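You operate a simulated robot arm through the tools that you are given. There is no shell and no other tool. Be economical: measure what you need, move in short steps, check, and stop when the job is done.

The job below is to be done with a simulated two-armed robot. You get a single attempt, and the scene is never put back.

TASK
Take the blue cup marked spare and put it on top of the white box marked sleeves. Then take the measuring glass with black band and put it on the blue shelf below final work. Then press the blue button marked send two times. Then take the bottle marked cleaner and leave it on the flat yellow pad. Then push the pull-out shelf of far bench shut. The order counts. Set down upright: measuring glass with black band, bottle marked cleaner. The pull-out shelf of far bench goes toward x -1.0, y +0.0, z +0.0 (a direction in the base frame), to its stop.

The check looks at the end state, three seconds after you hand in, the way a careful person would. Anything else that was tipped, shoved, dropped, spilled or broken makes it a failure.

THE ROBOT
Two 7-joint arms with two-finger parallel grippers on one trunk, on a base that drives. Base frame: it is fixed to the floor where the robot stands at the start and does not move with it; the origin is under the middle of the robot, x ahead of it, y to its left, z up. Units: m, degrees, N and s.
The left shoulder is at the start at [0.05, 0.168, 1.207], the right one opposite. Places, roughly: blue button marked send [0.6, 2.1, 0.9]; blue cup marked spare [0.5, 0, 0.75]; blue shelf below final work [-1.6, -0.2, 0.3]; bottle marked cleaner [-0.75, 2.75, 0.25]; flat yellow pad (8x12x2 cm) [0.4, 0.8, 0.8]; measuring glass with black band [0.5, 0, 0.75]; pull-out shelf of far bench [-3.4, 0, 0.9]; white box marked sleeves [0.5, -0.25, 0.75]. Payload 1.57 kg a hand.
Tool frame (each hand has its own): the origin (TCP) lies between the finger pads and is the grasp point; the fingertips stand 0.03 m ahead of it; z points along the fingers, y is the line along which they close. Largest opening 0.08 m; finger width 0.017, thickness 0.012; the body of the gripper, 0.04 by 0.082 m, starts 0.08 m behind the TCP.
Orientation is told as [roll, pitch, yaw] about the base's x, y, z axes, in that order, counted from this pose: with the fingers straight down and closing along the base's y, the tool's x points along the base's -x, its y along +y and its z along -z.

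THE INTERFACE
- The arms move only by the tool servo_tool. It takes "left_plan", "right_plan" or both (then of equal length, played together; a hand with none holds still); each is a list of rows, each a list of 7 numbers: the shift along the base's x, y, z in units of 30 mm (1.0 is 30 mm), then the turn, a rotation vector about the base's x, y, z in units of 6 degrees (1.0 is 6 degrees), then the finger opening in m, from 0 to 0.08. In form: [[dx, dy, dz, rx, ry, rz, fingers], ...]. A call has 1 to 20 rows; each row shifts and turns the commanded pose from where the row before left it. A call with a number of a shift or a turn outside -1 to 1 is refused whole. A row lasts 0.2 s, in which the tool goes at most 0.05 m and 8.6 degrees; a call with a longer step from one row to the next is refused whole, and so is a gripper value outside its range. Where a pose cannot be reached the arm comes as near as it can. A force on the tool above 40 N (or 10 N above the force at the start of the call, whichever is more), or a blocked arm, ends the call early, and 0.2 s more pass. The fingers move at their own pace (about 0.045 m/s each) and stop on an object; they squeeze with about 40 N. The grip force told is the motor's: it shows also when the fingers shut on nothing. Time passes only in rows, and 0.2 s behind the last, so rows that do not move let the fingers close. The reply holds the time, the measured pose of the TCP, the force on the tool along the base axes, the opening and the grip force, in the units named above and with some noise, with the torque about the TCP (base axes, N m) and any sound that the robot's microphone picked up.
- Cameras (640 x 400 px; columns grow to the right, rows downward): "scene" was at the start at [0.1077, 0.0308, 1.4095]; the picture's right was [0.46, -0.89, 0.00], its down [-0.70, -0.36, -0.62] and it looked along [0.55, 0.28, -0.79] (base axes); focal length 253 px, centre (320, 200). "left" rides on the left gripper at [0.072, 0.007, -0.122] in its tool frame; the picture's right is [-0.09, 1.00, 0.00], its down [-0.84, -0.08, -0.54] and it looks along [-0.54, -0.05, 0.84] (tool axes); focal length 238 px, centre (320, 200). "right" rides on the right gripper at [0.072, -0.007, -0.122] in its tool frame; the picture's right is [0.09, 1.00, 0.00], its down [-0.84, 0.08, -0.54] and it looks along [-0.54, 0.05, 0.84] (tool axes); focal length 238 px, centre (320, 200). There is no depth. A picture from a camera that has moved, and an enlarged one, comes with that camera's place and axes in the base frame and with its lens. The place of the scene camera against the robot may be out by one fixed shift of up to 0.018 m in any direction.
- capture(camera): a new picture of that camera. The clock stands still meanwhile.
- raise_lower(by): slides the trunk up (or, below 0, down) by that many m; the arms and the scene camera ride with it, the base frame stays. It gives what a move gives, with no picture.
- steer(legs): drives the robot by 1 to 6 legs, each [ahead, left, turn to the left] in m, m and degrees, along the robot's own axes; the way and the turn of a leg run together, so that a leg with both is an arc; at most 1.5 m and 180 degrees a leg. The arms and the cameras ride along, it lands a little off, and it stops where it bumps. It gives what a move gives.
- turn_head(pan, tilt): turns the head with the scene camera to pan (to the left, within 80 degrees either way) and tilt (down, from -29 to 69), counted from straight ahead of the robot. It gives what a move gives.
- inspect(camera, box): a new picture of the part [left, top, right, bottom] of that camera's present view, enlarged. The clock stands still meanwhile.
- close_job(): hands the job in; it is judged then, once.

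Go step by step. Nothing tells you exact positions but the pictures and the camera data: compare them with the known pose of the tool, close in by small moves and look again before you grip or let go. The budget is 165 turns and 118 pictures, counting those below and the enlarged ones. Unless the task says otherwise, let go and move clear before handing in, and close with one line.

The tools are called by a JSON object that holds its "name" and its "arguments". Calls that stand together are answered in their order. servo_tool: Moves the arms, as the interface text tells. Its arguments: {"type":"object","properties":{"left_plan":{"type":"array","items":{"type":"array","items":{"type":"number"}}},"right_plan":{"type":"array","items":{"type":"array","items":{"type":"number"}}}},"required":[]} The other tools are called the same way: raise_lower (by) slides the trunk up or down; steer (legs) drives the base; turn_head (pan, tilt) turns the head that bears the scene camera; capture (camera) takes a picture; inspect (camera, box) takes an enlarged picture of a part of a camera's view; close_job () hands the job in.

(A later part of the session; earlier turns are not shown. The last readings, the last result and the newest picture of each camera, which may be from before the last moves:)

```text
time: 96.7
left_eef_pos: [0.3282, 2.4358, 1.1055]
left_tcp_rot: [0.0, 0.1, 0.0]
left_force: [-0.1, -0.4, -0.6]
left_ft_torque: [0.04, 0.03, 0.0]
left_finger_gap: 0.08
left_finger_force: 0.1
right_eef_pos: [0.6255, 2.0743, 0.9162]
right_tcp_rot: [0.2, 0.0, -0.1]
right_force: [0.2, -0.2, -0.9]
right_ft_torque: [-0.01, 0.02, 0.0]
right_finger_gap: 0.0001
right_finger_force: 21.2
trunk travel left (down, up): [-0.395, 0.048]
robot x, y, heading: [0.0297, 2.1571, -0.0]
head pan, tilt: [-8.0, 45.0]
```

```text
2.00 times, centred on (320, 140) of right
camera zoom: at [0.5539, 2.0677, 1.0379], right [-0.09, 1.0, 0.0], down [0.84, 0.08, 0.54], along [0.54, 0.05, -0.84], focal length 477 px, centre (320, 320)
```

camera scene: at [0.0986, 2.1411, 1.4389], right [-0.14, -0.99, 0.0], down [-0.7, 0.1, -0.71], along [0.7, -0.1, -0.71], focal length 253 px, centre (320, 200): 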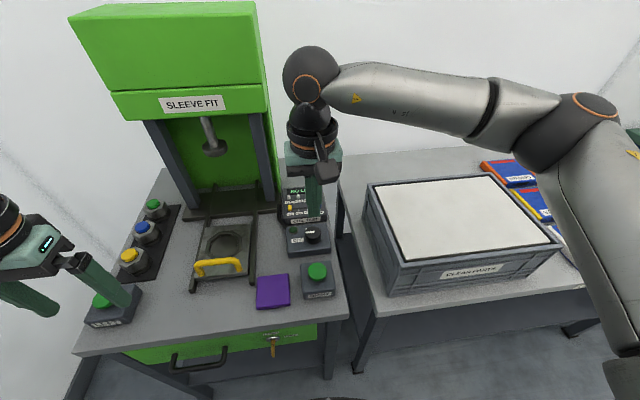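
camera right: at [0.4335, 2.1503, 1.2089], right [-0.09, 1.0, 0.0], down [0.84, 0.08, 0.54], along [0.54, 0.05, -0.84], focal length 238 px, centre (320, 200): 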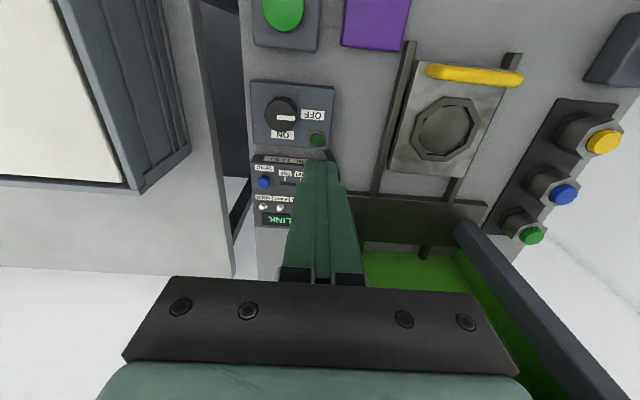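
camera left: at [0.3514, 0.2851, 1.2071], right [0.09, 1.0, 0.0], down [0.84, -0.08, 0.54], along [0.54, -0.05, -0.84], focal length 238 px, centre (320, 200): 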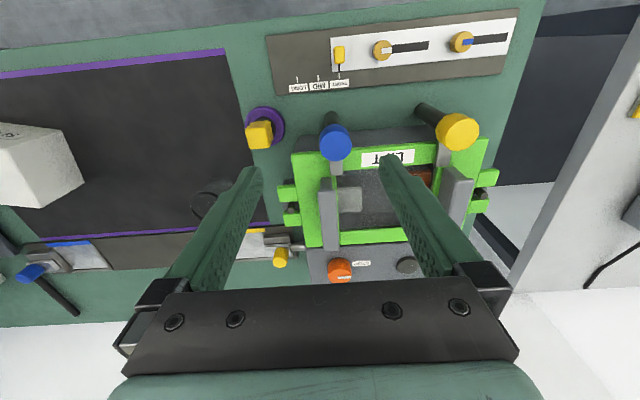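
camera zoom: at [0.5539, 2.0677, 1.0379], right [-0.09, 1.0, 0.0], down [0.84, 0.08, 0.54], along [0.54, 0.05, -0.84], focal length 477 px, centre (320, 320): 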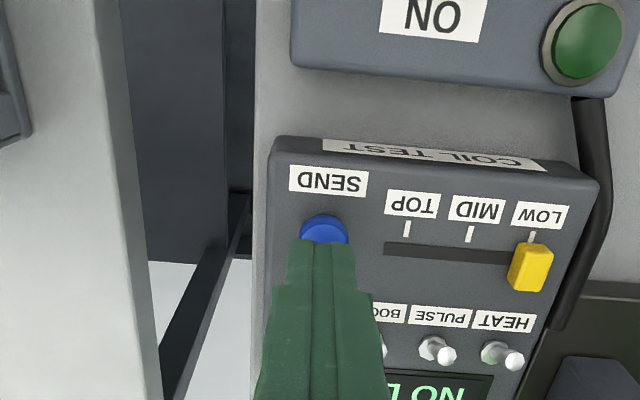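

The tip is right over SEND, about 15–20 mm above. I go down in fine steps.

{"name": "servo_tool", "arguments": {"right_plan": [[-0.05, 0, -0.15, 0, 0, 0, 0.0], [0, 0, -0.15, 0, 0, 0, 0.0], [0, 0, -0.1, 0, 0, 0, 0.0], [0, 0, 0, 0, 0, 0, 0.0]]}}

```text
time: 97.7
left_eef_pos: [0.3287, 2.4343, 1.1046]
left_tcp_rot: [0.0, 0.0, 0.1]
left_force: [0.2, -0.6, 0.3]
left_ft_torque: [-0.01, -0.02, -0.02]
left_finger_gap: 0.0799
left_finger_force: 0.0
right_eef_pos: [0.6243, 2.0755, 0.9048]
right_tcp_rot: [0.2, 0.0, -0.1]
right_force: [-0.2, 0.0, 0.1]
right_ft_torque: [0.0, 0.02, -0.04]
right_finger_gap: 0.0002
right_finger_force: 21.0
trunk travel left (down, up): [-0.395, 0.048]
robot x, y, heading: [0.0252, 2.1522, 0.1]
head pan, tilt: [-8.0, 45.0]
```

{"name": "servo_tool", "arguments": {"right_plan": [[0, 0, -0.1, 0, 0, 0, 0.0], [0, 0, -0.1, 0, 0, 0, 0.0], [0, 0, 0, 0, 0, 0, 0.0]]}}

{"name": "inspect", "arguments": {"camera": "scene", "box": [285, 170, 345, 230]}}

```text
time: 98.5
left_eef_pos: [0.329, 2.4344, 1.1059]
left_tcp_rot: [-0.1, -0.1, 0.1]
left_force: [-0.1, 0.6, -0.1]
left_ft_torque: [-0.04, -0.02, 0.0]
left_finger_gap: 0.0799
left_finger_force: 0.1
right_eef_pos: [0.6243, 2.0743, 0.8982]
right_tcp_rot: [0.2, 0.1, 0.0]
right_force: [0.3, -1.1, 2.0]
right_ft_torque: [-0.02, -0.02, 0.01]
right_finger_gap: 0.0
right_finger_force: 21.3
trunk travel left (down, up): [-0.395, 0.048]
robot x, y, heading: [0.0229, 2.1585, 0.3]
head pan, tilt: [-8.0, 45.0]
```

```text
6.67 times, centred on (315, 200) of scene
camera zoom: at [0.1478, 2.1411, 1.4389], right [-0.14, -0.99, 0.0], down [-0.7, 0.1, -0.71], along [0.7, -0.1, -0.71], focal length 1688 px, centre (353, 200)
```

zoom: 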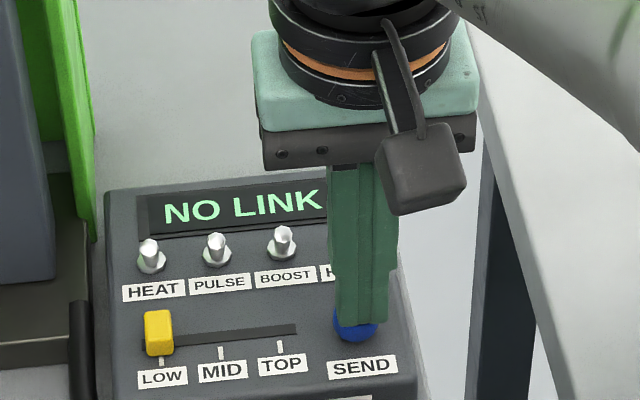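

Light contact (2 N). I press further.

{"name": "servo_tool", "arguments": {"right_plan": [[0, 0, -0.1, 0, 0, 0, 0.0], [0, 0, -0.05, 0, 0, 0, 0.0], [0, 0, 0, 0, 0, 0, 0.0]]}}

```text
time: 99.3
left_eef_pos: [0.3279, 2.4353, 1.1064]
left_tcp_rot: [0.0, -0.1, 0.1]
left_force: [0.1, 0.4, 0.5]
left_ft_torque: [0.03, 0.0, -0.04]
left_finger_gap: 0.0801
left_finger_force: 0.1
right_eef_pos: [0.6254, 2.0747, 0.8975]
right_tcp_rot: [0.2, -0.4, -0.1]
right_force: [0.6, -1.8, 19.1]
right_ft_torque: [-0.08, 0.05, -0.07]
right_finger_gap: 0.0
right_finger_force: 21.4
trunk travel left (down, up): [-0.395, 0.048]
robot x, y, heading: [0.0284, 2.1569, -0.2]
head pan, tilt: [-8.0, 45.0]
heard: click
```

A click: press one. I lift off clear of the button and check the display.

{"name": "servo_tool", "arguments": {"right_plan": [[0, 0, 0.3, 0, 0, 0, 0.0], [0, 0, 0.3, 0, 0, 0, 0.0], [0, 0, 0, 0, 0, 0, 0.0], [0, 0, 0, 0, 0, 0, 0.0]]}}

{"name": "inspect", "arguments": {"camera": "scene", "box": [285, 170, 345, 230]}}

```text
time: 100.3
left_eef_pos: [0.3287, 2.435, 1.1056]
left_tcp_rot: [0.0, 0.0, 0.1]
left_force: [0.1, -0.4, 0.2]
left_ft_torque: [0.0, -0.01, 0.0]
left_finger_gap: 0.0801
left_finger_force: 0.0
right_eef_pos: [0.6249, 2.0748, 0.9124]
right_tcp_rot: [0.3, 0.0, 0.0]
right_force: [-0.2, 0.8, 0.1]
right_ft_torque: [0.05, 0.01, -0.01]
right_finger_gap: 0.0
right_finger_force: 21.3
trunk travel left (down, up): [-0.395, 0.048]
robot x, y, heading: [0.0231, 2.1569, 0.2]
head pan, tilt: [-8.0, 45.0]
```

```text
6.67 times, centred on (315, 200) of scene
camera zoom: at [0.1479, 2.1412, 1.4388], right [-0.14, -0.99, 0.0], down [-0.7, 0.1, -0.71], along [0.7, -0.1, -0.71], focal length 1688 px, centre (353, 200)
```

zoom: 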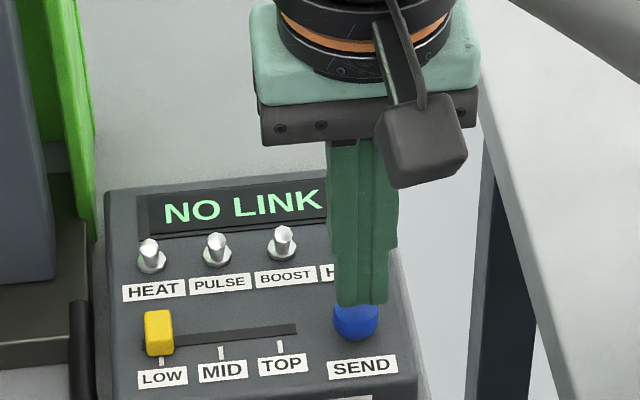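

The button sprang back. Press two with the same stroke, then release.

{"name": "servo_tool", "arguments": {"right_plan": [[0, 0, -0.25, 0, 0, 0, 0.0], [0, 0, -0.2, 0, 0, 0, 0.0], [0, 0, -0.15, 0, 0, 0, 0.0], [0, 0, 0, 0, 0, 0, 0.0]]}}

```text
time: 101.3
left_eef_pos: [0.3277, 2.433, 1.1059]
left_tcp_rot: [0.1, -0.1, 0.1]
left_force: [-0.2, 0.1, -0.3]
left_ft_torque: [0.0, -0.01, 0.0]
left_finger_gap: 0.0798
left_finger_force: 0.1
right_eef_pos: [0.6246, 2.0743, 0.898]
right_tcp_rot: [0.3, -0.3, 0.0]
right_force: [-1.3, -1.9, 16.8]
right_ft_torque: [-0.06, 0.15, -0.12]
right_finger_gap: 0.0
right_finger_force: 21.3
trunk travel left (down, up): [-0.395, 0.048]
robot x, y, heading: [0.0297, 2.1585, 0.3]
head pan, tilt: [-8.0, 45.0]
heard: click
```

Second click heard. I raise the hand, then back off and go to face the rack.

{"name": "servo_tool", "arguments": {"right_plan": [[0, 0, 0.4, 0, 0, 0, 0.0], [0, 0, 0.8, 0, 0, 0, 0.0], [0, 0, 1, 0, 0, 0, 0.0], [0, 0, 1, 0, 0, 0, 0.0], [-0.5, 0, 1, 0, 0, 0, 0.0], [-1, 0, 1, 0, 0, 0, 0.0], [-1, 0, 1, 0, 0, 0, 0.0], [-1, 0, 0, 0, 0, 0, 0.0], [-1, 0, 0, 0, 0, 0, 0.0], [0, 0, 0, 0, 0, 0, 0.0]]}}

{"name": "inspect", "arguments": {"camera": "scene", "box": [265, 150, 365, 250]}}

{"name": "steer", "arguments": {"legs": [[-0.5, 0, 0], [0, -0.35, 0], [-0.3, 0, 0], [0, 0, 90]]}}

{"name": "turn_head", "arguments": {"pan": 0, "tilt": 42}}

{"name": "capture", "arguments": {"camera": "scene"}}

```text
time: 103.5
left_eef_pos: [0.3304, 2.4336, 1.1045]
left_tcp_rot: [0.0, 0.0, 0.1]
left_force: [0.2, -0.6, -0.4]
left_ft_torque: [-0.01, 0.01, 0.01]
left_finger_gap: 0.08
left_finger_force: 0.0
right_eef_pos: [0.4901, 2.0745, 1.079]
right_tcp_rot: [0.2, 0.0, -0.1]
right_force: [0.1, -0.8, -0.2]
right_ft_torque: [-0.01, -0.01, 0.04]
right_finger_gap: 0.0001
right_finger_force: 21.2
trunk travel left (down, up): [-0.395, 0.048]
robot x, y, heading: [0.0257, 2.1569, 0.1]
head pan, tilt: [-8.0, 45.0]
```

```text
4.00 times, centred on (315, 200) of scene
camera zoom: at [0.1481, 2.1412, 1.4388], right [-0.14, -0.99, 0.0], down [-0.7, 0.1, -0.71], along [0.7, -0.1, -0.71], focal length 1013 px, centre (340, 200)
```

zoom: 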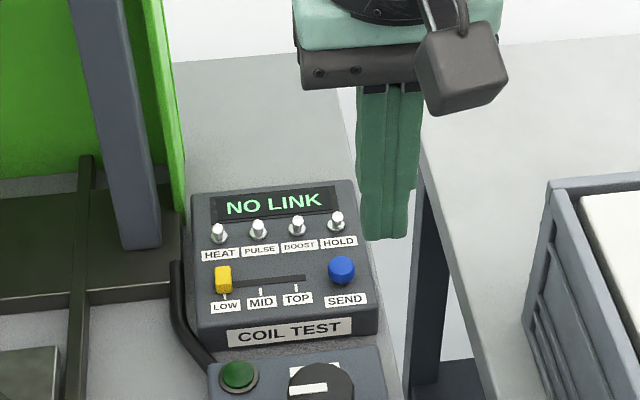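

```text
time: 113.7
left_eef_pos: [-1.055, 2.1116, 1.1066]
left_tcp_rot: [0.0, 0.0, 90.1]
left_force: [-0.5, 0.1, 0.0]
left_ft_torque: [0.0, 0.01, -0.01]
left_finger_gap: 0.0798
left_finger_force: 0.1
right_eef_pos: [-0.6971, 2.2737, 1.0795]
right_tcp_rot: [0.2, 0.0, 89.9]
right_force: [-0.1, -0.6, -0.3]
right_ft_torque: [-0.01, -0.02, 0.04]
right_finger_gap: 0.0
right_finger_force: 21.7
trunk travel left (down, up): [-0.395, 0.048]
robot x, y, heading: [-0.7796, 1.8122, 90.2]
head pan, tilt: [-8.0, 45.0]
```

```text
time: 114.4
left_eef_pos: [-1.055, 2.1122, 1.1052]
left_tcp_rot: [0.0, 0.0, 90.1]
left_force: [0.1, -0.1, -0.4]
left_ft_torque: [-0.02, 0.01, 0.0]
left_finger_gap: 0.0801
left_finger_force: 0.0
right_eef_pos: [-0.6966, 2.2733, 1.0798]
right_tcp_rot: [0.2, -0.1, 89.9]
right_force: [-0.2, 0.4, 0.1]
right_ft_torque: [0.04, -0.01, 0.03]
right_finger_gap: 0.0001
right_finger_force: 21.0
trunk travel left (down, up): [-0.395, 0.048]
robot x, y, heading: [-0.7785, 1.8113, 89.9]
head pan, tilt: [0.0, 42.0]
```

```text
49 pictures are left
camera scene: at [-0.7768, 1.9286, 1.4432], right [1.0, 0.0, 0.0], down [0.0, -0.67, -0.74], along [0.0, 0.74, -0.67], focal length 253 px, centre (320, 200)
```

scene: 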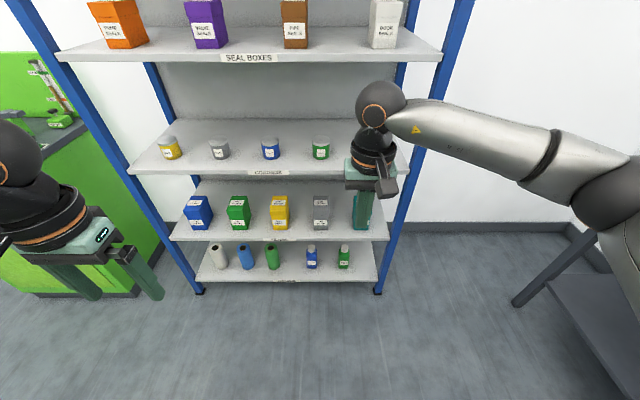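

{"name": "inspect", "arguments": {"camera": "scene", "box": [190, 220, 390, 300]}}

```text
3.20 times, centred on (290, 260) of scene
camera zoom: at [-0.7768, 1.9286, 1.4432], right [1.0, 0.0, 0.0], down [0.0, -0.67, -0.74], along [0.0, 0.74, -0.67], focal length 810 px, centre (416, 8)
```

zoom: 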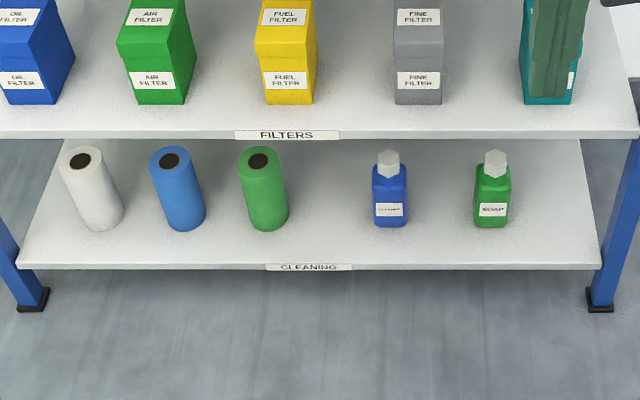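

The blue bottle (CLEANER, beside green SOAP) is near x −0.824, y ≈ 2.775, body about 64 mm wide, z 0.16–0.35. I verify its label, pitch the right hand 45°, and lower the trunk.

{"name": "inspect", "arguments": {"camera": "scene", "box": [295, 238, 355, 276]}}

{"name": "servo_tool", "arguments": {"right_plan": [[0, 0, 0, 0.9375, 0, 0, 0.08], [0, 0, 0, 0.9375, 0, 0, 0.08], [0, 0, 0, 0.9375, 0, 0, 0.08], [0, 0, 0, 0.9375, 0, 0, 0.08], [-0.3, 0, 0, 0.9375, 0, 0, 0.08], [-0.3, 0, 0, 0.9375, 0, 0, 0.08], [-0.3, -0.3, 0, 0.9375, 0, 0, 0.08], [-0.3, -0.3, 0, 0.9375, 0, 0, 0.08], [0, 0, 0, 0, 0, 0, 0.08]]}}

{"name": "raise_lower", "arguments": {"by": -0.38}}

{"name": "servo_tool", "arguments": {"right_plan": [[0, 0, -0.9, 0, 0, 0, 0.08], [0, 0, -0.9, 0, 0, 0, 0.08], [0, 0, -0.9, 0, 0, 0, 0.08], [0, 0, -0.9, 0, 0, 0, 0.08], [0, 0, -0.9, 0, 0, 0, 0.08], [0, 0, -0.9, 0, 0, 0, 0.08], [0, 0, -0.9, 0, 0, 0, 0.08], [0, 0, -0.9, 0, 0, 0, 0.08], [0, 0, -0.9, 0, 0, 0, 0.08], [0, 0, -0.9, 0, 0, 0, 0.08], [0, 0, 0, 0, 0, 0, 0.08]]}}

{"name": "steer", "arguments": {"legs": [[0.25, 0.09, 0]]}}

{"name": "capture", "arguments": {"camera": "right"}}

{"name": "capture", "arguments": {"camera": "scene"}}

```text
10.53 times, centred on (325, 257) of scene
camera zoom: at [-0.7768, 1.9286, 1.4432], right [1.0, 0.0, 0.0], down [0.0, -0.67, -0.74], along [0.0, 0.74, -0.67], focal length 2665 px, centre (267, -400)
```

zoom: 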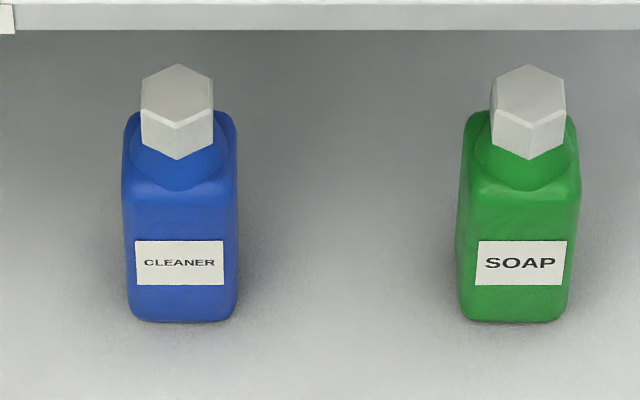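

```text
time: 116.4
left_eef_pos: [-1.0551, 2.1116, 1.1048]
left_tcp_rot: [0.0, 0.0, 90.2]
left_force: [0.6, -0.5, 0.6]
left_ft_torque: [-0.01, -0.01, -0.04]
left_finger_gap: 0.0799
left_finger_force: 0.0
right_eef_pos: [-0.7315, 2.2536, 1.0799]
right_tcp_rot: [0.4, -45.0, 90.0]
right_force: [-0.8, -1.3, -0.4]
right_ft_torque: [0.03, -0.02, 0.0]
right_finger_gap: 0.0801
right_finger_force: 0.0
trunk travel left (down, up): [-0.395, 0.048]
robot x, y, heading: [-0.7766, 1.8077, 89.9]
head pan, tilt: [0.0, 42.0]
```

```text
time: 120.1
left_eef_pos: [-1.0556, 2.1101, 0.7251]
left_tcp_rot: [-0.1, -0.1, 90.1]
left_force: [0.1, 0.2, 0.4]
left_ft_torque: [0.03, 0.02, 0.02]
left_finger_gap: 0.0801
left_finger_force: 0.1
right_eef_pos: [-0.7324, 2.2541, 0.6996]
right_tcp_rot: [0.3, -44.9, 89.8]
right_force: [0.0, 0.9, 0.0]
right_ft_torque: [0.01, 0.0, 0.02]
right_finger_gap: 0.0799
right_finger_force: 0.1
trunk travel left (down, up): [-0.015, 0.428]
robot x, y, heading: [-0.779, 1.8122, 90.1]
head pan, tilt: [0.0, 42.0]
```

```text
time: 122.5
left_eef_pos: [-1.0561, 2.1115, 0.7249]
left_tcp_rot: [-0.1, -0.1, 90.1]
left_force: [-0.1, 0.5, -0.9]
left_ft_torque: [0.04, 0.0, 0.0]
left_finger_gap: 0.0798
left_finger_force: 0.1
right_eef_pos: [-0.7317, 2.2525, 0.4277]
right_tcp_rot: [0.3, -44.9, 89.9]
right_force: [0.3, -0.2, 0.0]
right_ft_torque: [0.02, 0.01, 0.02]
right_finger_gap: 0.0801
right_finger_force: 0.1
trunk travel left (down, up): [-0.015, 0.428]
robot x, y, heading: [-0.7782, 1.8096, 89.8]
head pan, tilt: [0.0, 42.0]
```

```text
time: 124.4
left_eef_pos: [-1.1436, 2.3615, 0.7242]
left_tcp_rot: [0.0, 0.0, 89.9]
left_force: [-1.0, -0.1, 0.5]
left_ft_torque: [-0.01, 0.01, 0.02]
left_finger_gap: 0.0799
left_finger_force: 0.1
right_eef_pos: [-0.8189, 2.5025, 0.4295]
right_tcp_rot: [0.3, -45.0, 89.7]
right_force: [0.3, -0.6, -0.3]
right_ft_torque: [0.02, 0.03, 0.0]
right_finger_gap: 0.08
right_finger_force: 0.1
trunk travel left (down, up): [-0.015, 0.428]
robot x, y, heading: [-0.8662, 2.058, 89.6]
head pan, tilt: [0.0, 42.0]
```

```text
46 pictures are left
camera right: at [-0.8125, 2.365, 0.4641], right [-1.0, -0.06, -0.06], down [-0.07, 0.21, 0.98], along [-0.05, 0.98, -0.21], focal length 238 px, centre (320, 200)
```

right: 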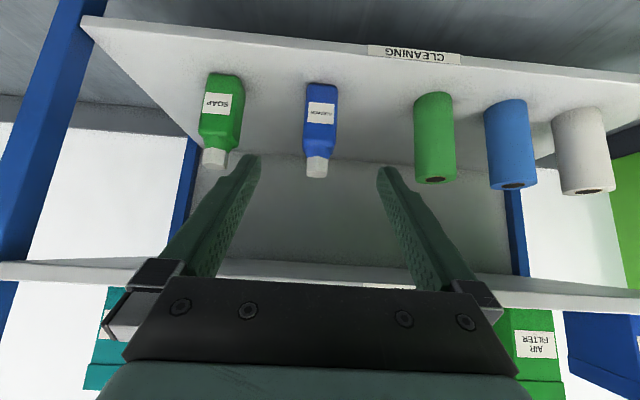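

```text
45 pictures are left
camera scene: at [-0.8653, 2.1774, 1.0632], right [1.0, 0.0, 0.0], down [0.0, -0.67, -0.74], along [0.0, 0.74, -0.67], focal length 253 px, centre (320, 200)
```

scene: 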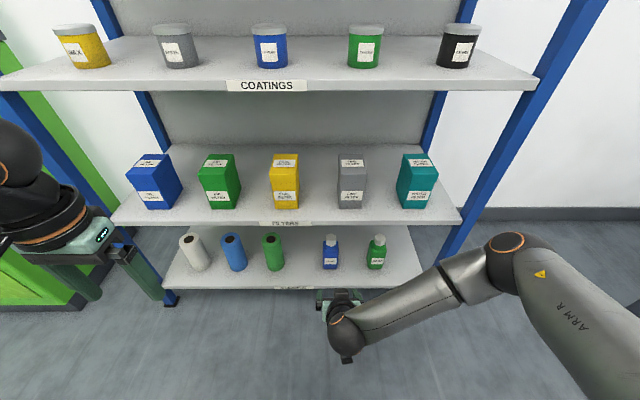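

The bottle axis is near [-0.825, 2.785], body z 0.15–0.29. I drive 0.13 m closer and line up on the 45° line.

{"name": "steer", "arguments": {"legs": [[0.13, 0, 0]]}}

{"name": "servo_tool", "arguments": {"right_plan": [[-0.1, 0.4, -0.6, 0, 0, 0, 0.08], [-0.1, 0.35, -0.8, 0, 0, 0, 0.08], [0, 0.35, -0.75, 0, 0, 0, 0.08], [0, 0, 0, 0, 0, 0, 0.08]]}}

{"name": "capture", "arguments": {"camera": "right"}}

{"name": "capture", "arguments": {"camera": "scene"}}

```text
time: 125.7
left_eef_pos: [-1.1448, 2.4911, 0.7249]
left_tcp_rot: [0.0, 0.0, 89.8]
left_force: [-0.4, -0.4, -0.3]
left_ft_torque: [0.01, -0.05, 0.01]
left_finger_gap: 0.0798
left_finger_force: 0.1
right_eef_pos: [-0.819, 2.6314, 0.4295]
right_tcp_rot: [0.3, -44.9, 89.8]
right_force: [-0.3, -0.4, -0.6]
right_ft_torque: [-0.02, 0.01, 0.0]
right_finger_gap: 0.08
right_finger_force: 0.0
trunk travel left (down, up): [-0.015, 0.428]
robot x, y, heading: [-0.8663, 2.1868, 90.0]
head pan, tilt: [0.0, 42.0]
```

```text
time: 126.7
left_eef_pos: [-1.1435, 2.491, 0.7252]
left_tcp_rot: [0.0, -0.1, 89.8]
left_force: [0.8, -1.3, 0.8]
left_ft_torque: [0.0, -0.03, 0.0]
left_finger_gap: 0.0799
left_finger_force: 0.1
right_eef_pos: [-0.8247, 2.6653, 0.3632]
right_tcp_rot: [0.4, -45.0, 89.7]
right_force: [0.6, 0.1, -0.8]
right_ft_torque: [0.01, 0.02, 0.0]
right_finger_gap: 0.0802
right_finger_force: 0.0
trunk travel left (down, up): [-0.015, 0.428]
robot x, y, heading: [-0.868, 2.1872, 89.9]
head pan, tilt: [0.0, 42.0]
```

```text
44 pictures are left
camera right: at [-0.8181, 2.5277, 0.3988], right [-1.0, -0.06, -0.06], down [-0.07, 0.21, 0.97], along [-0.05, 0.98, -0.21], focal length 238 px, centre (320, 200)
```

right: 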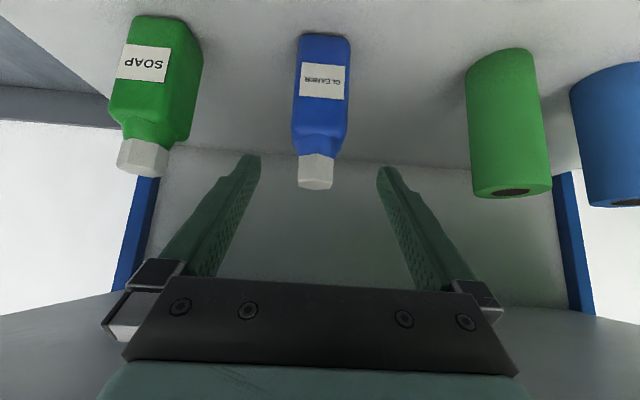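

```text
43 pictures are left
camera scene: at [-0.865, 2.307, 1.0632], right [1.0, 0.0, 0.0], down [0.0, -0.67, -0.74], along [0.0, 0.74, -0.67], focal length 253 px, centre (320, 200)
```

scene: 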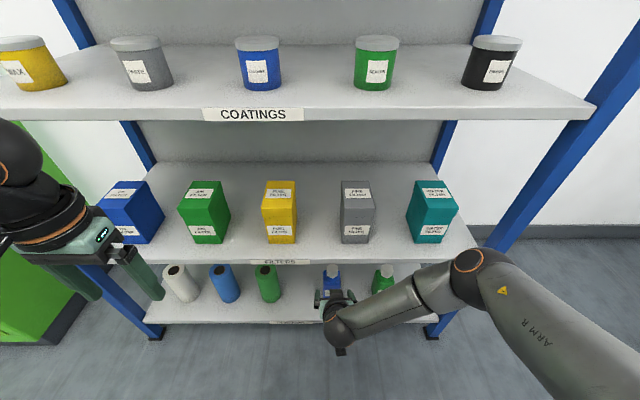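

The bottle is centred between the fingers. I slide in along the 45° line.

{"name": "servo_tool", "arguments": {"right_plan": [[0, 0.5, -0.5, 0, 0, 0, 0.08], [0, 0.6, -0.6, 0, 0, 0, 0.08], [0, 0.6, -0.6, 0, 0, 0, 0.08], [0, 0.6, -0.65, 0, 0, 0, 0.08], [0, 0.5, -0.55, 0, 0, 0, 0.08], [0, 0, 0, 0, 0, 0, 0.08]]}}

{"name": "capture", "arguments": {"camera": "right"}}

```text
time: 128.1
left_eef_pos: [-1.1433, 2.4905, 0.7254]
left_tcp_rot: [0.0, 0.1, 89.8]
left_force: [-0.1, -0.9, -0.1]
left_ft_torque: [0.0, -0.03, 0.0]
left_finger_gap: 0.0799
left_finger_force: 0.1
right_eef_pos: [-0.8219, 2.7445, 0.2884]
right_tcp_rot: [0.1, -45.2, 89.8]
right_force: [0.1, 0.3, 0.4]
right_ft_torque: [0.02, 0.0, 0.04]
right_finger_gap: 0.0801
right_finger_force: 0.0
right hand out of reach, approached as far as the arm can: row 5
trunk travel left (down, up): [-0.015, 0.428]
robot x, y, heading: [-0.8635, 2.1869, 89.9]
head pan, tilt: [0.0, 42.0]
```

```text
42 pictures are left
camera right: at [-0.8159, 2.607, 0.3226], right [-1.0, -0.06, -0.06], down [-0.08, 0.2, 0.98], along [-0.05, 0.98, -0.21], focal length 238 px, centre (320, 200)
```

right: 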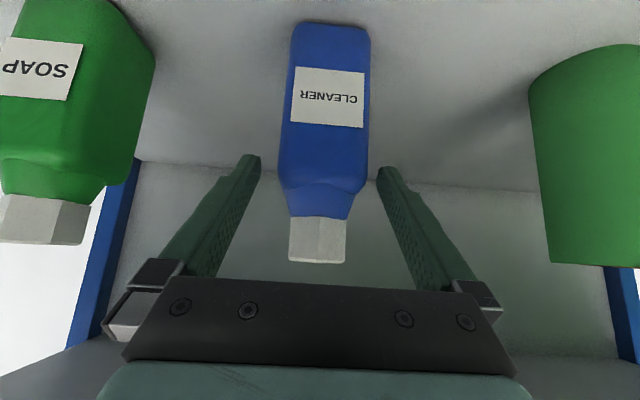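

The arm hit its reach limit, short by about 4 cm. I centre on the bottle and drive the base forward by 4 cm.

{"name": "servo_tool", "arguments": {"right_plan": [[-0.1, 0, 0.1, 0, 0, 0, 0.08], [0, 0, 0, 0, 0, 0, 0.08]]}}

{"name": "steer", "arguments": {"legs": [[0.04, 0, 0]]}}

{"name": "capture", "arguments": {"camera": "right"}}

{"name": "capture", "arguments": {"camera": "scene"}}

```text
time: 128.7
left_eef_pos: [-1.1423, 2.491, 0.7249]
left_tcp_rot: [0.0, -0.1, 89.9]
left_force: [0.0, 0.7, -0.1]
left_ft_torque: [-0.01, 0.04, -0.01]
left_finger_gap: 0.0802
left_finger_force: 0.1
right_eef_pos: [-0.8284, 2.7402, 0.2886]
right_tcp_rot: [0.4, -44.9, 89.7]
right_force: [-0.2, 0.1, 0.1]
right_ft_torque: [0.07, 0.0, -0.03]
right_finger_gap: 0.08
right_finger_force: 0.0
trunk travel left (down, up): [-0.015, 0.428]
robot x, y, heading: [-0.8653, 2.1889, 89.7]
head pan, tilt: [0.0, 42.0]
```

```text
time: 129.6
left_eef_pos: [-1.1434, 2.5307, 0.7262]
left_tcp_rot: [0.0, 0.0, 90.0]
left_force: [0.2, -0.6, 0.1]
left_ft_torque: [-0.02, 0.02, 0.01]
left_finger_gap: 0.0801
left_finger_force: 0.0
right_eef_pos: [-0.8279, 2.7818, 0.2886]
right_tcp_rot: [0.2, -45.0, 89.6]
right_force: [-0.4, -0.6, 0.2]
right_ft_torque: [-0.04, -0.02, -0.01]
right_finger_gap: 0.0801
right_finger_force: 0.0
trunk travel left (down, up): [-0.015, 0.428]
robot x, y, heading: [-0.8675, 2.2288, 89.9]
head pan, tilt: [0.0, 42.0]
```

```text
41 pictures are left
camera right: at [-0.8209, 2.6439, 0.3244], right [-1.0, -0.06, -0.06], down [-0.07, 0.21, 0.98], along [-0.05, 0.98, -0.21], focal length 238 px, centre (320, 200)
```

right: 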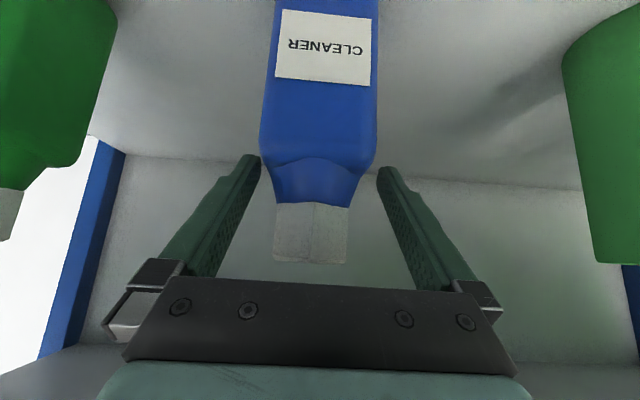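

```text
40 pictures are left
camera scene: at [-0.8649, 2.3466, 1.0632], right [1.0, 0.0, 0.0], down [0.0, -0.67, -0.74], along [0.0, 0.74, -0.67], focal length 253 px, centre (320, 200)
```

scene: 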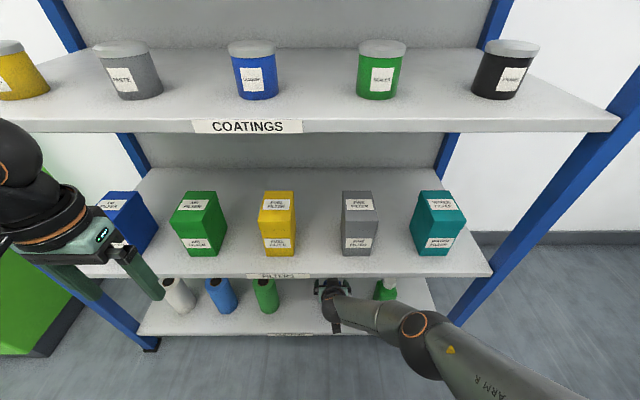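

The fingers now straddle the bottle's shoulder, centred. I lower straight down 4 cm onto the body.

{"name": "servo_tool", "arguments": {"right_plan": [[0, 0, -0.4, 0, 0, 0, 0.08], [0, 0.05, -0.4, 0, 0, 0, 0.08], [0, 0.05, -0.4, 0, 0, 0, 0.08], [0, 0, 0, 0, 0, 0, 0.08]]}}

{"name": "capture", "arguments": {"camera": "right"}}

```text
time: 130.8
left_eef_pos: [-1.1429, 2.5305, 0.7253]
left_tcp_rot: [0.1, 0.0, 89.8]
left_force: [0.1, -0.2, 0.4]
left_ft_torque: [-0.03, 0.03, 0.01]
left_finger_gap: 0.0801
left_finger_force: 0.0
right_eef_pos: [-0.788, 2.8301, 0.316]
right_tcp_rot: [-2.3, -50.1, 90.0]
right_force: [0.2, 0.6, 1.0]
right_ft_torque: [-0.03, 0.05, -0.03]
right_finger_gap: 0.0799
right_finger_force: 0.0
right hand out of reach, approached as far as the arm can: row 1, 2, 3
trunk travel left (down, up): [-0.015, 0.428]
robot x, y, heading: [-0.8647, 2.2249, 89.8]
head pan, tilt: [0.0, 42.0]
stopped in row 4 (right hand): the arm was blocked; the commanded pose is now the measured one
```

```text
39 pictures are left
camera right: at [-0.7865, 2.6898, 0.3394], right [-0.99, -0.03, -0.1], down [-0.1, 0.12, 0.99], along [-0.01, 0.99, -0.13], focal length 238 px, centre (320, 200)
```

right: 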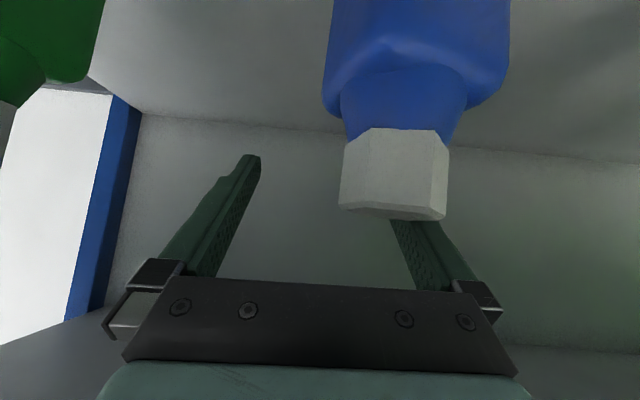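

The arm ran out of reach and drifted; the bottle still stands, with one finger behind the cap. I retreat exactly along the finger line (back and up) in small steps.

{"name": "servo_tool", "arguments": {"right_plan": [[0, -0.38, 0.33, 0, 0, 0, 0.08], [0, -0.38, 0.33, 0, 0, 0, 0.08], [0, 0, 0, 0, 0, 0, 0.08]]}}

{"name": "capture", "arguments": {"camera": "right"}}

```text
time: 131.6
left_eef_pos: [-1.1419, 2.5313, 0.7251]
left_tcp_rot: [0.0, 0.0, 89.9]
left_force: [-0.5, 0.0, 0.4]
left_ft_torque: [0.0, -0.02, -0.02]
left_finger_gap: 0.0801
left_finger_force: 0.1
right_eef_pos: [-0.7887, 2.8043, 0.3344]
right_tcp_rot: [-2.3, -49.9, 90.0]
right_force: [-0.6, 0.3, -0.3]
right_ft_torque: [0.0, 0.04, -0.03]
right_finger_gap: 0.0797
right_finger_force: 0.2
trunk travel left (down, up): [-0.015, 0.428]
robot x, y, heading: [-0.8671, 2.2273, 89.9]
head pan, tilt: [0.0, 42.0]
```

```text
38 pictures are left
camera right: at [-0.7869, 2.6648, 0.3575], right [-0.99, -0.03, -0.1], down [-0.1, 0.13, 0.99], along [-0.02, 0.99, -0.13], focal length 238 px, centre (320, 200)
```

right: 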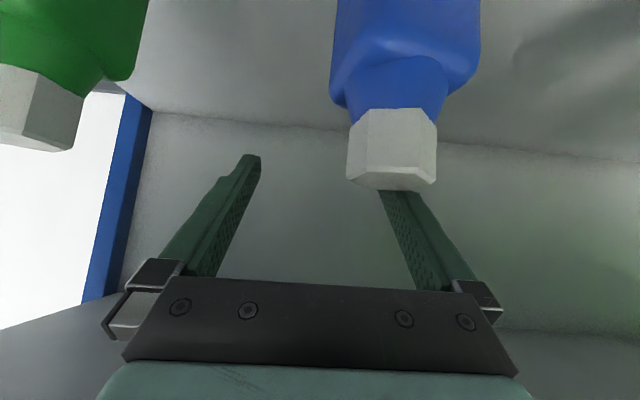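

{"name": "servo_tool", "arguments": {"right_plan": [[0, -0.38, 0.34, 0, 0, 0, 0.08], [0, -0.38, 0.34, 0, 0, 0, 0.08], [0, -0.38, 0.34, 0, 0, 0, 0.08], [0, -0.38, 0.34, 0, 0, 0, 0.08], [0, 0, 0, 0, 0, 0, 0.08]]}}

{"name": "capture", "arguments": {"camera": "right"}}

```text
time: 132.8
left_eef_pos: [-1.1429, 2.53, 0.7246]
left_tcp_rot: [0.0, 0.0, 90.0]
left_force: [-0.1, 1.2, 0.3]
left_ft_torque: [0.02, 0.0, 0.01]
left_finger_gap: 0.0798
left_finger_force: 0.0
right_eef_pos: [-0.7895, 2.7589, 0.3741]
right_tcp_rot: [-2.3, -49.8, 90.0]
right_force: [-0.2, 0.3, 0.3]
right_ft_torque: [0.02, -0.02, 0.0]
right_finger_gap: 0.08
right_finger_force: 0.0
trunk travel left (down, up): [-0.015, 0.428]
robot x, y, heading: [-0.869, 2.2261, 89.7]
head pan, tilt: [0.0, 42.0]
```

```text
37 pictures are left
camera right: at [-0.7875, 2.619, 0.3984], right [-0.99, -0.03, -0.1], down [-0.1, 0.13, 0.99], along [-0.02, 0.99, -0.13], focal length 238 px, centre (320, 200)
```

right: 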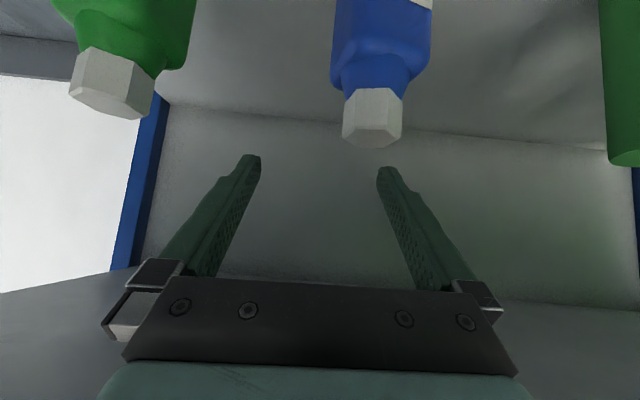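

The fingers are clear of the cap and the bottle is upright. I back out level, restore the hand's orientation, lower the trunk fully, and shift the base so the bottle is better within reach.

{"name": "servo_tool", "arguments": {"right_plan": [[0, -0.6, 0.2, 0, 0, 0, 0.08], [0, -0.8, 0, 0, 0, 0, 0.08], [0, -0.8, 0, -0.41, 0.12, 0.15, 0.08], [0, -0.8, 0, -0.41, 0.12, 0.15, 0.08], [0, 0, 0, 0, 0, 0, 0.08]]}}

{"name": "raise_lower", "arguments": {"by": -0.014}}

{"name": "steer", "arguments": {"legs": [[0, 0.09, 0]]}}

{"name": "capture", "arguments": {"camera": "right"}}

{"name": "capture", "arguments": {"camera": "scene"}}

```text
time: 133.9
left_eef_pos: [-1.1427, 2.5303, 0.7239]
left_tcp_rot: [-0.1, 0.0, 89.9]
left_force: [1.2, -0.1, 0.7]
left_ft_torque: [0.06, 0.01, 0.01]
left_finger_gap: 0.0803
left_finger_force: 0.0
right_eef_pos: [-0.7886, 2.6687, 0.3822]
right_tcp_rot: [-0.1, -44.9, 90.1]
right_force: [0.1, 0.6, 0.2]
right_ft_torque: [-0.01, 0.0, -0.04]
right_finger_gap: 0.08
right_finger_force: 0.1
trunk travel left (down, up): [-0.015, 0.428]
robot x, y, heading: [-0.8644, 2.2284, 89.7]
head pan, tilt: [0.0, 42.0]
```

```text
time: 134.6
left_eef_pos: [-1.1444, 2.5306, 0.7121]
left_tcp_rot: [0.0, 0.0, 89.9]
left_force: [-0.5, -0.1, -0.6]
left_ft_torque: [0.03, -0.01, -0.02]
left_finger_gap: 0.0803
left_finger_force: 0.1
right_eef_pos: [-0.7885, 2.6703, 0.3669]
right_tcp_rot: [-0.1, -44.9, 90.2]
right_force: [-0.1, 1.1, 0.7]
right_ft_torque: [0.03, -0.02, -0.01]
right_finger_gap: 0.08
right_finger_force: 0.0
trunk travel left (down, up): [-0.001, 0.442]
robot x, y, heading: [-0.8701, 2.2286, 89.6]
head pan, tilt: [0.0, 42.0]
```

```text
time: 135.7
left_eef_pos: [-1.2317, 2.5305, 0.7112]
left_tcp_rot: [0.0, 0.0, 89.8]
left_force: [-0.3, 0.1, -0.5]
left_ft_torque: [-0.04, -0.04, -0.02]
left_finger_gap: 0.0801
left_finger_force: 0.1
right_eef_pos: [-0.8789, 2.67, 0.3665]
right_tcp_rot: [-0.2, -44.9, 90.2]
right_force: [0.7, 0.0, 0.2]
right_ft_torque: [-0.01, 0.01, 0.01]
right_finger_gap: 0.08
right_finger_force: 0.0
trunk travel left (down, up): [-0.001, 0.442]
robot x, y, heading: [-0.9554, 2.2275, 89.9]
head pan, tilt: [0.0, 42.0]
```

```text
36 pictures are left
camera right: at [-0.8708, 2.5324, 0.402], right [-1.0, -0.07, -0.07], down [-0.08, 0.21, 0.97], along [-0.05, 0.98, -0.21], focal length 238 px, centre (320, 200)
```

right: 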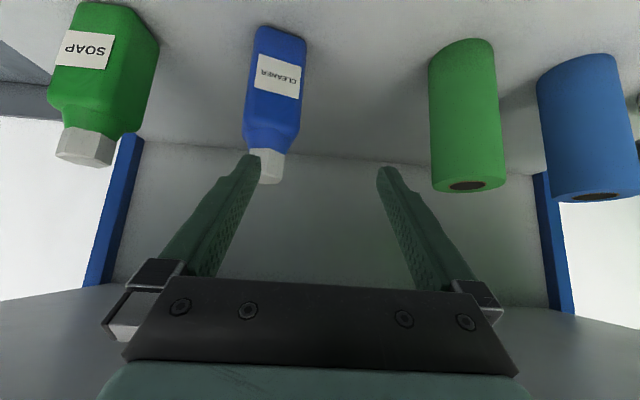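

```text
35 pictures are left
camera scene: at [-0.9539, 2.3469, 1.0492], right [1.0, 0.0, 0.0], down [0.0, -0.67, -0.74], along [0.0, 0.74, -0.67], focal length 253 px, centre (320, 200)
```

scene: 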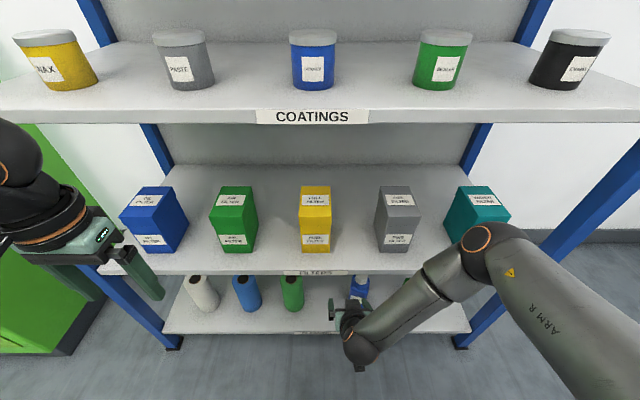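

{"name": "servo_tool", "arguments": {"right_plan": [[0.6, 0, 0, 0, 0, 0, 0.08], [0.7, 0.2, -0.1, 0, 0, 0, 0.08], [0.55, 0.3, -0.3, 0, 0, 0, 0.08], [0, 0, 0, 0, 0, 0, 0.08]]}}

{"name": "capture", "arguments": {"camera": "right"}}

{"name": "inspect", "arguments": {"camera": "scene", "box": [320, 180, 560, 380]}}

```text
time: 136.7
left_eef_pos: [-1.2328, 2.5303, 0.7116]
left_tcp_rot: [0.0, 0.1, 89.9]
left_force: [0.0, -0.4, 0.7]
left_ft_torque: [-0.05, -0.03, -0.01]
left_finger_gap: 0.08
left_finger_force: 0.1
right_eef_pos: [-0.8515, 2.6966, 0.371]
right_tcp_rot: [-0.6, -44.6, 90.3]
right_force: [0.7, -0.3, -0.2]
right_ft_torque: [0.02, 0.0, -0.03]
right_finger_gap: 0.08
right_finger_force: 0.1
right hand out of reach, approached as far as the arm can: row 1, 2, 3
trunk travel left (down, up): [-0.001, 0.442]
robot x, y, heading: [-0.9531, 2.2288, 89.8]
head pan, tilt: [0.0, 42.0]
```

```text
34 pictures are left
camera right: at [-0.846, 2.5602, 0.4065], right [-1.0, -0.06, -0.07], down [-0.08, 0.22, 0.97], along [-0.04, 0.97, -0.22], focal length 238 px, centre (320, 200)
```

right: 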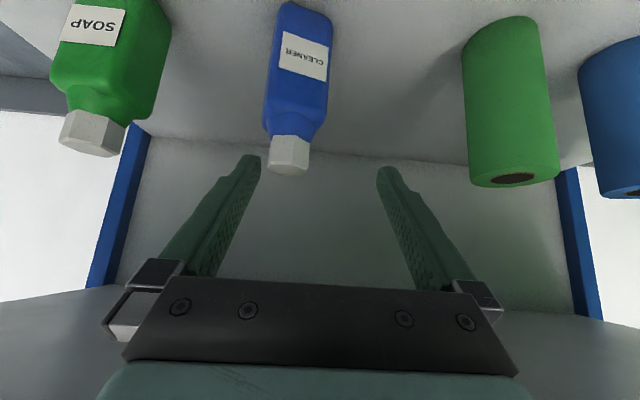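

```text
2.00 times, centred on (440, 280) of scene
camera zoom: at [-0.9539, 2.347, 1.0492], right [1.0, 0.0, 0.0], down [0.0, -0.67, -0.74], along [0.0, 0.74, -0.67], focal length 506 px, centre (80, 40)
```

zoom: 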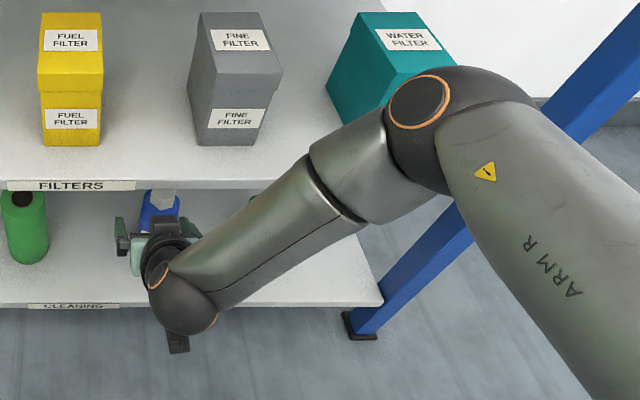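

The sideways move ran into a joint limit, while the earlier base position (hand 4 cm to the side) reached well at z ≥ 0.29. So I go back there and grip the bottle by its cap instead of its body.

{"name": "steer", "arguments": {"legs": [[0, -0.09, 0]]}}

{"name": "servo_tool", "arguments": {"right_plan": [[-0.7, 0, 0.3, 0, 0, 0, 0.08], [-0.7, 0, 0.3, 0, 0, 0, 0.08], [-0.7, 0, 0.3, 0, 0, 0, 0.08], [0, 0, 0, 0, 0, 0, 0.08]]}}

{"name": "capture", "arguments": {"camera": "right"}}

```text
time: 137.8
left_eef_pos: [-1.1418, 2.5311, 0.7111]
left_tcp_rot: [0.0, 0.0, 89.8]
left_force: [-0.7, 0.8, -0.3]
left_ft_torque: [0.01, 0.0, -0.02]
left_finger_gap: 0.0801
left_finger_force: 0.0
right_eef_pos: [-0.7619, 2.6966, 0.3698]
right_tcp_rot: [-0.7, -44.5, 90.2]
right_force: [-0.5, -0.5, 0.0]
right_ft_torque: [0.01, -0.02, 0.02]
right_finger_gap: 0.0798
right_finger_force: 0.0
trunk travel left (down, up): [-0.001, 0.442]
robot x, y, heading: [-0.8658, 2.2251, 89.8]
head pan, tilt: [0.0, 42.0]
```

```text
time: 138.8
left_eef_pos: [-1.1418, 2.5313, 0.712]
left_tcp_rot: [0.0, 0.0, 89.9]
left_force: [0.3, 0.2, -0.5]
left_ft_torque: [0.03, -0.01, -0.02]
left_finger_gap: 0.0802
left_finger_force: 0.1
right_eef_pos: [-0.8246, 2.6967, 0.3977]
right_tcp_rot: [-0.6, -44.6, 90.1]
right_force: [0.1, -0.5, -0.2]
right_ft_torque: [-0.02, -0.01, -0.01]
right_finger_gap: 0.0802
right_finger_force: 0.0
trunk travel left (down, up): [-0.001, 0.442]
robot x, y, heading: [-0.8632, 2.225, 89.9]
head pan, tilt: [0.0, 42.0]
```

```text
32 pictures are left
camera right: at [-0.8189, 2.5596, 0.4334], right [-1.0, -0.06, -0.07], down [-0.08, 0.22, 0.97], along [-0.04, 0.97, -0.22], focal length 238 px, centre (320, 200)
```

right: 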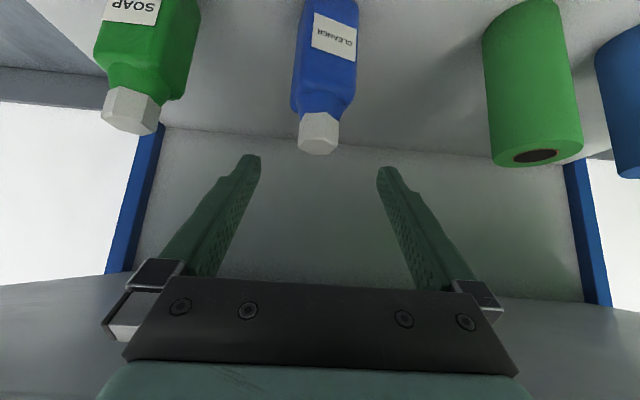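

The cap is centred, about 44 mm wide, at [-0.8225, 2.785, 0.312]. I slide in along the 45° line to it.

{"name": "servo_tool", "arguments": {"right_plan": [[0.05, 0.6, -0.58, 0, 0, 0, 0.08], [0.02, 0.6, -0.58, 0, 0, 0, 0.08], [0, 0.6, -0.58, 0, 0, 0, 0.08], [0, 0.6, -0.58, 0, 0, 0, 0.08], [0, 0.5, -0.5, 0, 0, 0, 0.08], [0, 0, 0, 0, 0, 0, 0.08]]}}

{"name": "capture", "arguments": {"camera": "right"}}

```text
time: 140.2
left_eef_pos: [-1.1422, 2.5315, 0.7117]
left_tcp_rot: [0.0, 0.0, 89.9]
left_force: [0.4, -0.1, 0.1]
left_ft_torque: [-0.02, -0.01, -0.01]
left_finger_gap: 0.08
left_finger_force: 0.1
right_eef_pos: [-0.8226, 2.7844, 0.312]
right_tcp_rot: [-0.6, -44.4, 90.2]
right_force: [0.6, -0.2, 0.7]
right_ft_torque: [0.02, -0.01, -0.02]
right_finger_gap: 0.08
right_finger_force: 0.1
trunk travel left (down, up): [-0.001, 0.442]
robot x, y, heading: [-0.8678, 2.2271, 90.1]
head pan, tilt: [0.0, 42.0]
```

```text
31 pictures are left
camera right: at [-0.8167, 2.6463, 0.3483], right [-1.0, -0.06, -0.07], down [-0.08, 0.22, 0.97], along [-0.04, 0.97, -0.22], focal length 238 px, centre (320, 200)
```

right: 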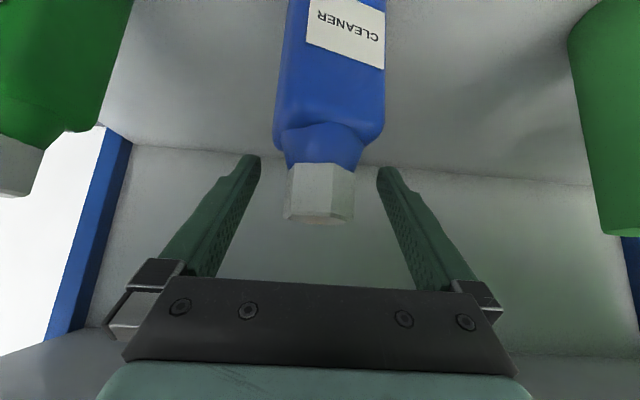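

The TCP sits at the cap's centre. I close.

{"name": "servo_tool", "arguments": {"right_plan": [[0, 0, 0, 0, 0, 0, 0.06], [0, 0, 0, 0, 0, 0, 0.05], [0, 0, 0, 0, 0, 0, 0.04], [0, 0, 0, 0, 0, 0, 0.03], [0, 0, 0, 0, 0, 0, 0.02], [0, 0, 0, 0, 0, 0, 0.02]]}}

{"name": "capture", "arguments": {"camera": "right"}}

```text
time: 141.6
left_eef_pos: [-1.1414, 2.5293, 0.7115]
left_tcp_rot: [-0.1, 0.0, 89.8]
left_force: [0.0, 0.2, 0.7]
left_ft_torque: [0.05, 0.0, 0.01]
left_finger_gap: 0.08
left_finger_force: 0.2
right_eef_pos: [-0.8223, 2.7836, 0.313]
right_tcp_rot: [-0.6, -44.5, 90.2]
right_force: [1.6, 1.3, 1.8]
right_ft_torque: [0.06, -0.13, -0.02]
right_finger_gap: 0.0412
right_finger_force: 39.9
trunk travel left (down, up): [-0.001, 0.442]
robot x, y, heading: [-0.8645, 2.2271, 89.8]
head pan, tilt: [0.0, 42.0]
```

```text
30 pictures are left
camera right: at [-0.8163, 2.6467, 0.3487], right [-1.0, -0.06, -0.07], down [-0.08, 0.22, 0.97], along [-0.04, 0.97, -0.22], focal length 238 px, centre (320, 200)
```

right: 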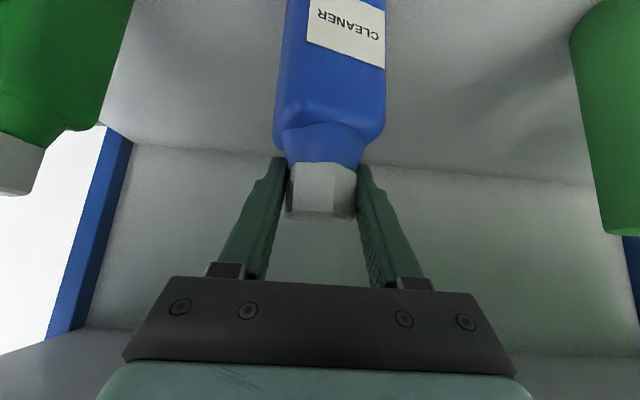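

The cap is gripped with a 41 mm gap. I lift 2 cm and drive straight back out of the rack.

{"name": "servo_tool", "arguments": {"right_plan": [[0, 0, 0.2, 0, 0, 0, 0.02], [0, 0, 0.25, 0, 0, 0, 0.02], [0, 0, 0.25, 0, 0, 0, 0.02], [0, 0, 0, 0, 0, 0, 0.02]]}}

{"name": "steer", "arguments": {"legs": [[-0.35, 0, 0]]}}

{"name": "capture", "arguments": {"camera": "right"}}

{"name": "capture", "arguments": {"camera": "scene"}}

```text
time: 142.6
left_eef_pos: [-1.1425, 2.5307, 0.7119]
left_tcp_rot: [0.0, 0.0, 90.0]
left_force: [-1.0, -0.1, -0.1]
left_ft_torque: [0.0, -0.01, -0.03]
left_finger_gap: 0.0801
left_finger_force: 0.1
right_eef_pos: [-0.8225, 2.7835, 0.3329]
right_tcp_rot: [-0.7, -44.5, 90.1]
right_force: [0.5, -0.5, -3.0]
right_ft_torque: [0.01, -0.01, -0.01]
right_finger_gap: 0.0416
right_finger_force: 39.6
trunk travel left (down, up): [-0.001, 0.442]
robot x, y, heading: [-0.87, 2.2283, 89.9]
head pan, tilt: [0.0, 42.0]
```

```text
time: 144.9
left_eef_pos: [-1.1445, 2.1796, 0.7102]
left_tcp_rot: [0.0, 0.1, 89.8]
left_force: [0.4, -0.4, -0.4]
left_ft_torque: [0.03, 0.02, -0.01]
left_finger_gap: 0.0799
left_finger_force: 0.1
right_eef_pos: [-0.8235, 2.4335, 0.3328]
right_tcp_rot: [-0.6, -44.5, 90.2]
right_force: [-0.7, -0.8, -3.2]
right_ft_torque: [0.0, 0.0, -0.01]
right_finger_gap: 0.0416
right_finger_force: 40.1
trunk travel left (down, up): [-0.001, 0.442]
robot x, y, heading: [-0.8647, 1.8768, 89.8]
head pan, tilt: [0.0, 42.0]
```

```text
29 pictures are left
camera right: at [-0.8179, 2.296, 0.3695], right [-1.0, -0.06, -0.07], down [-0.08, 0.22, 0.97], along [-0.04, 0.97, -0.22], focal length 238 px, centre (320, 200)
```

right: 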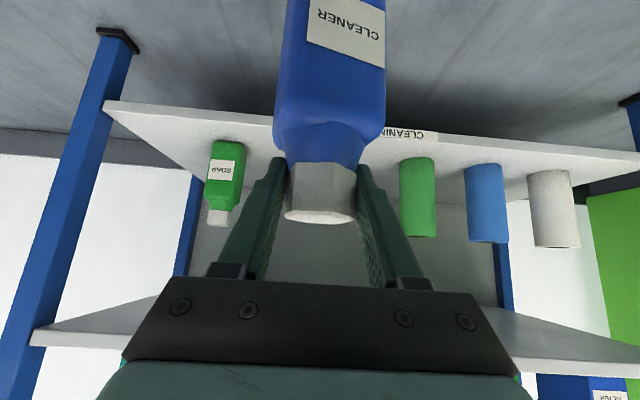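

```text
28 pictures are left
camera scene: at [-0.8652, 1.9962, 1.0491], right [1.0, 0.0, 0.0], down [0.0, -0.67, -0.74], along [0.0, 0.74, -0.67], focal length 253 px, centre (320, 200)
```

scene: 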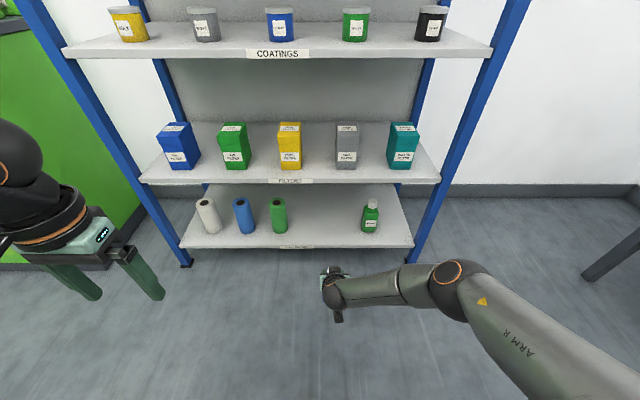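

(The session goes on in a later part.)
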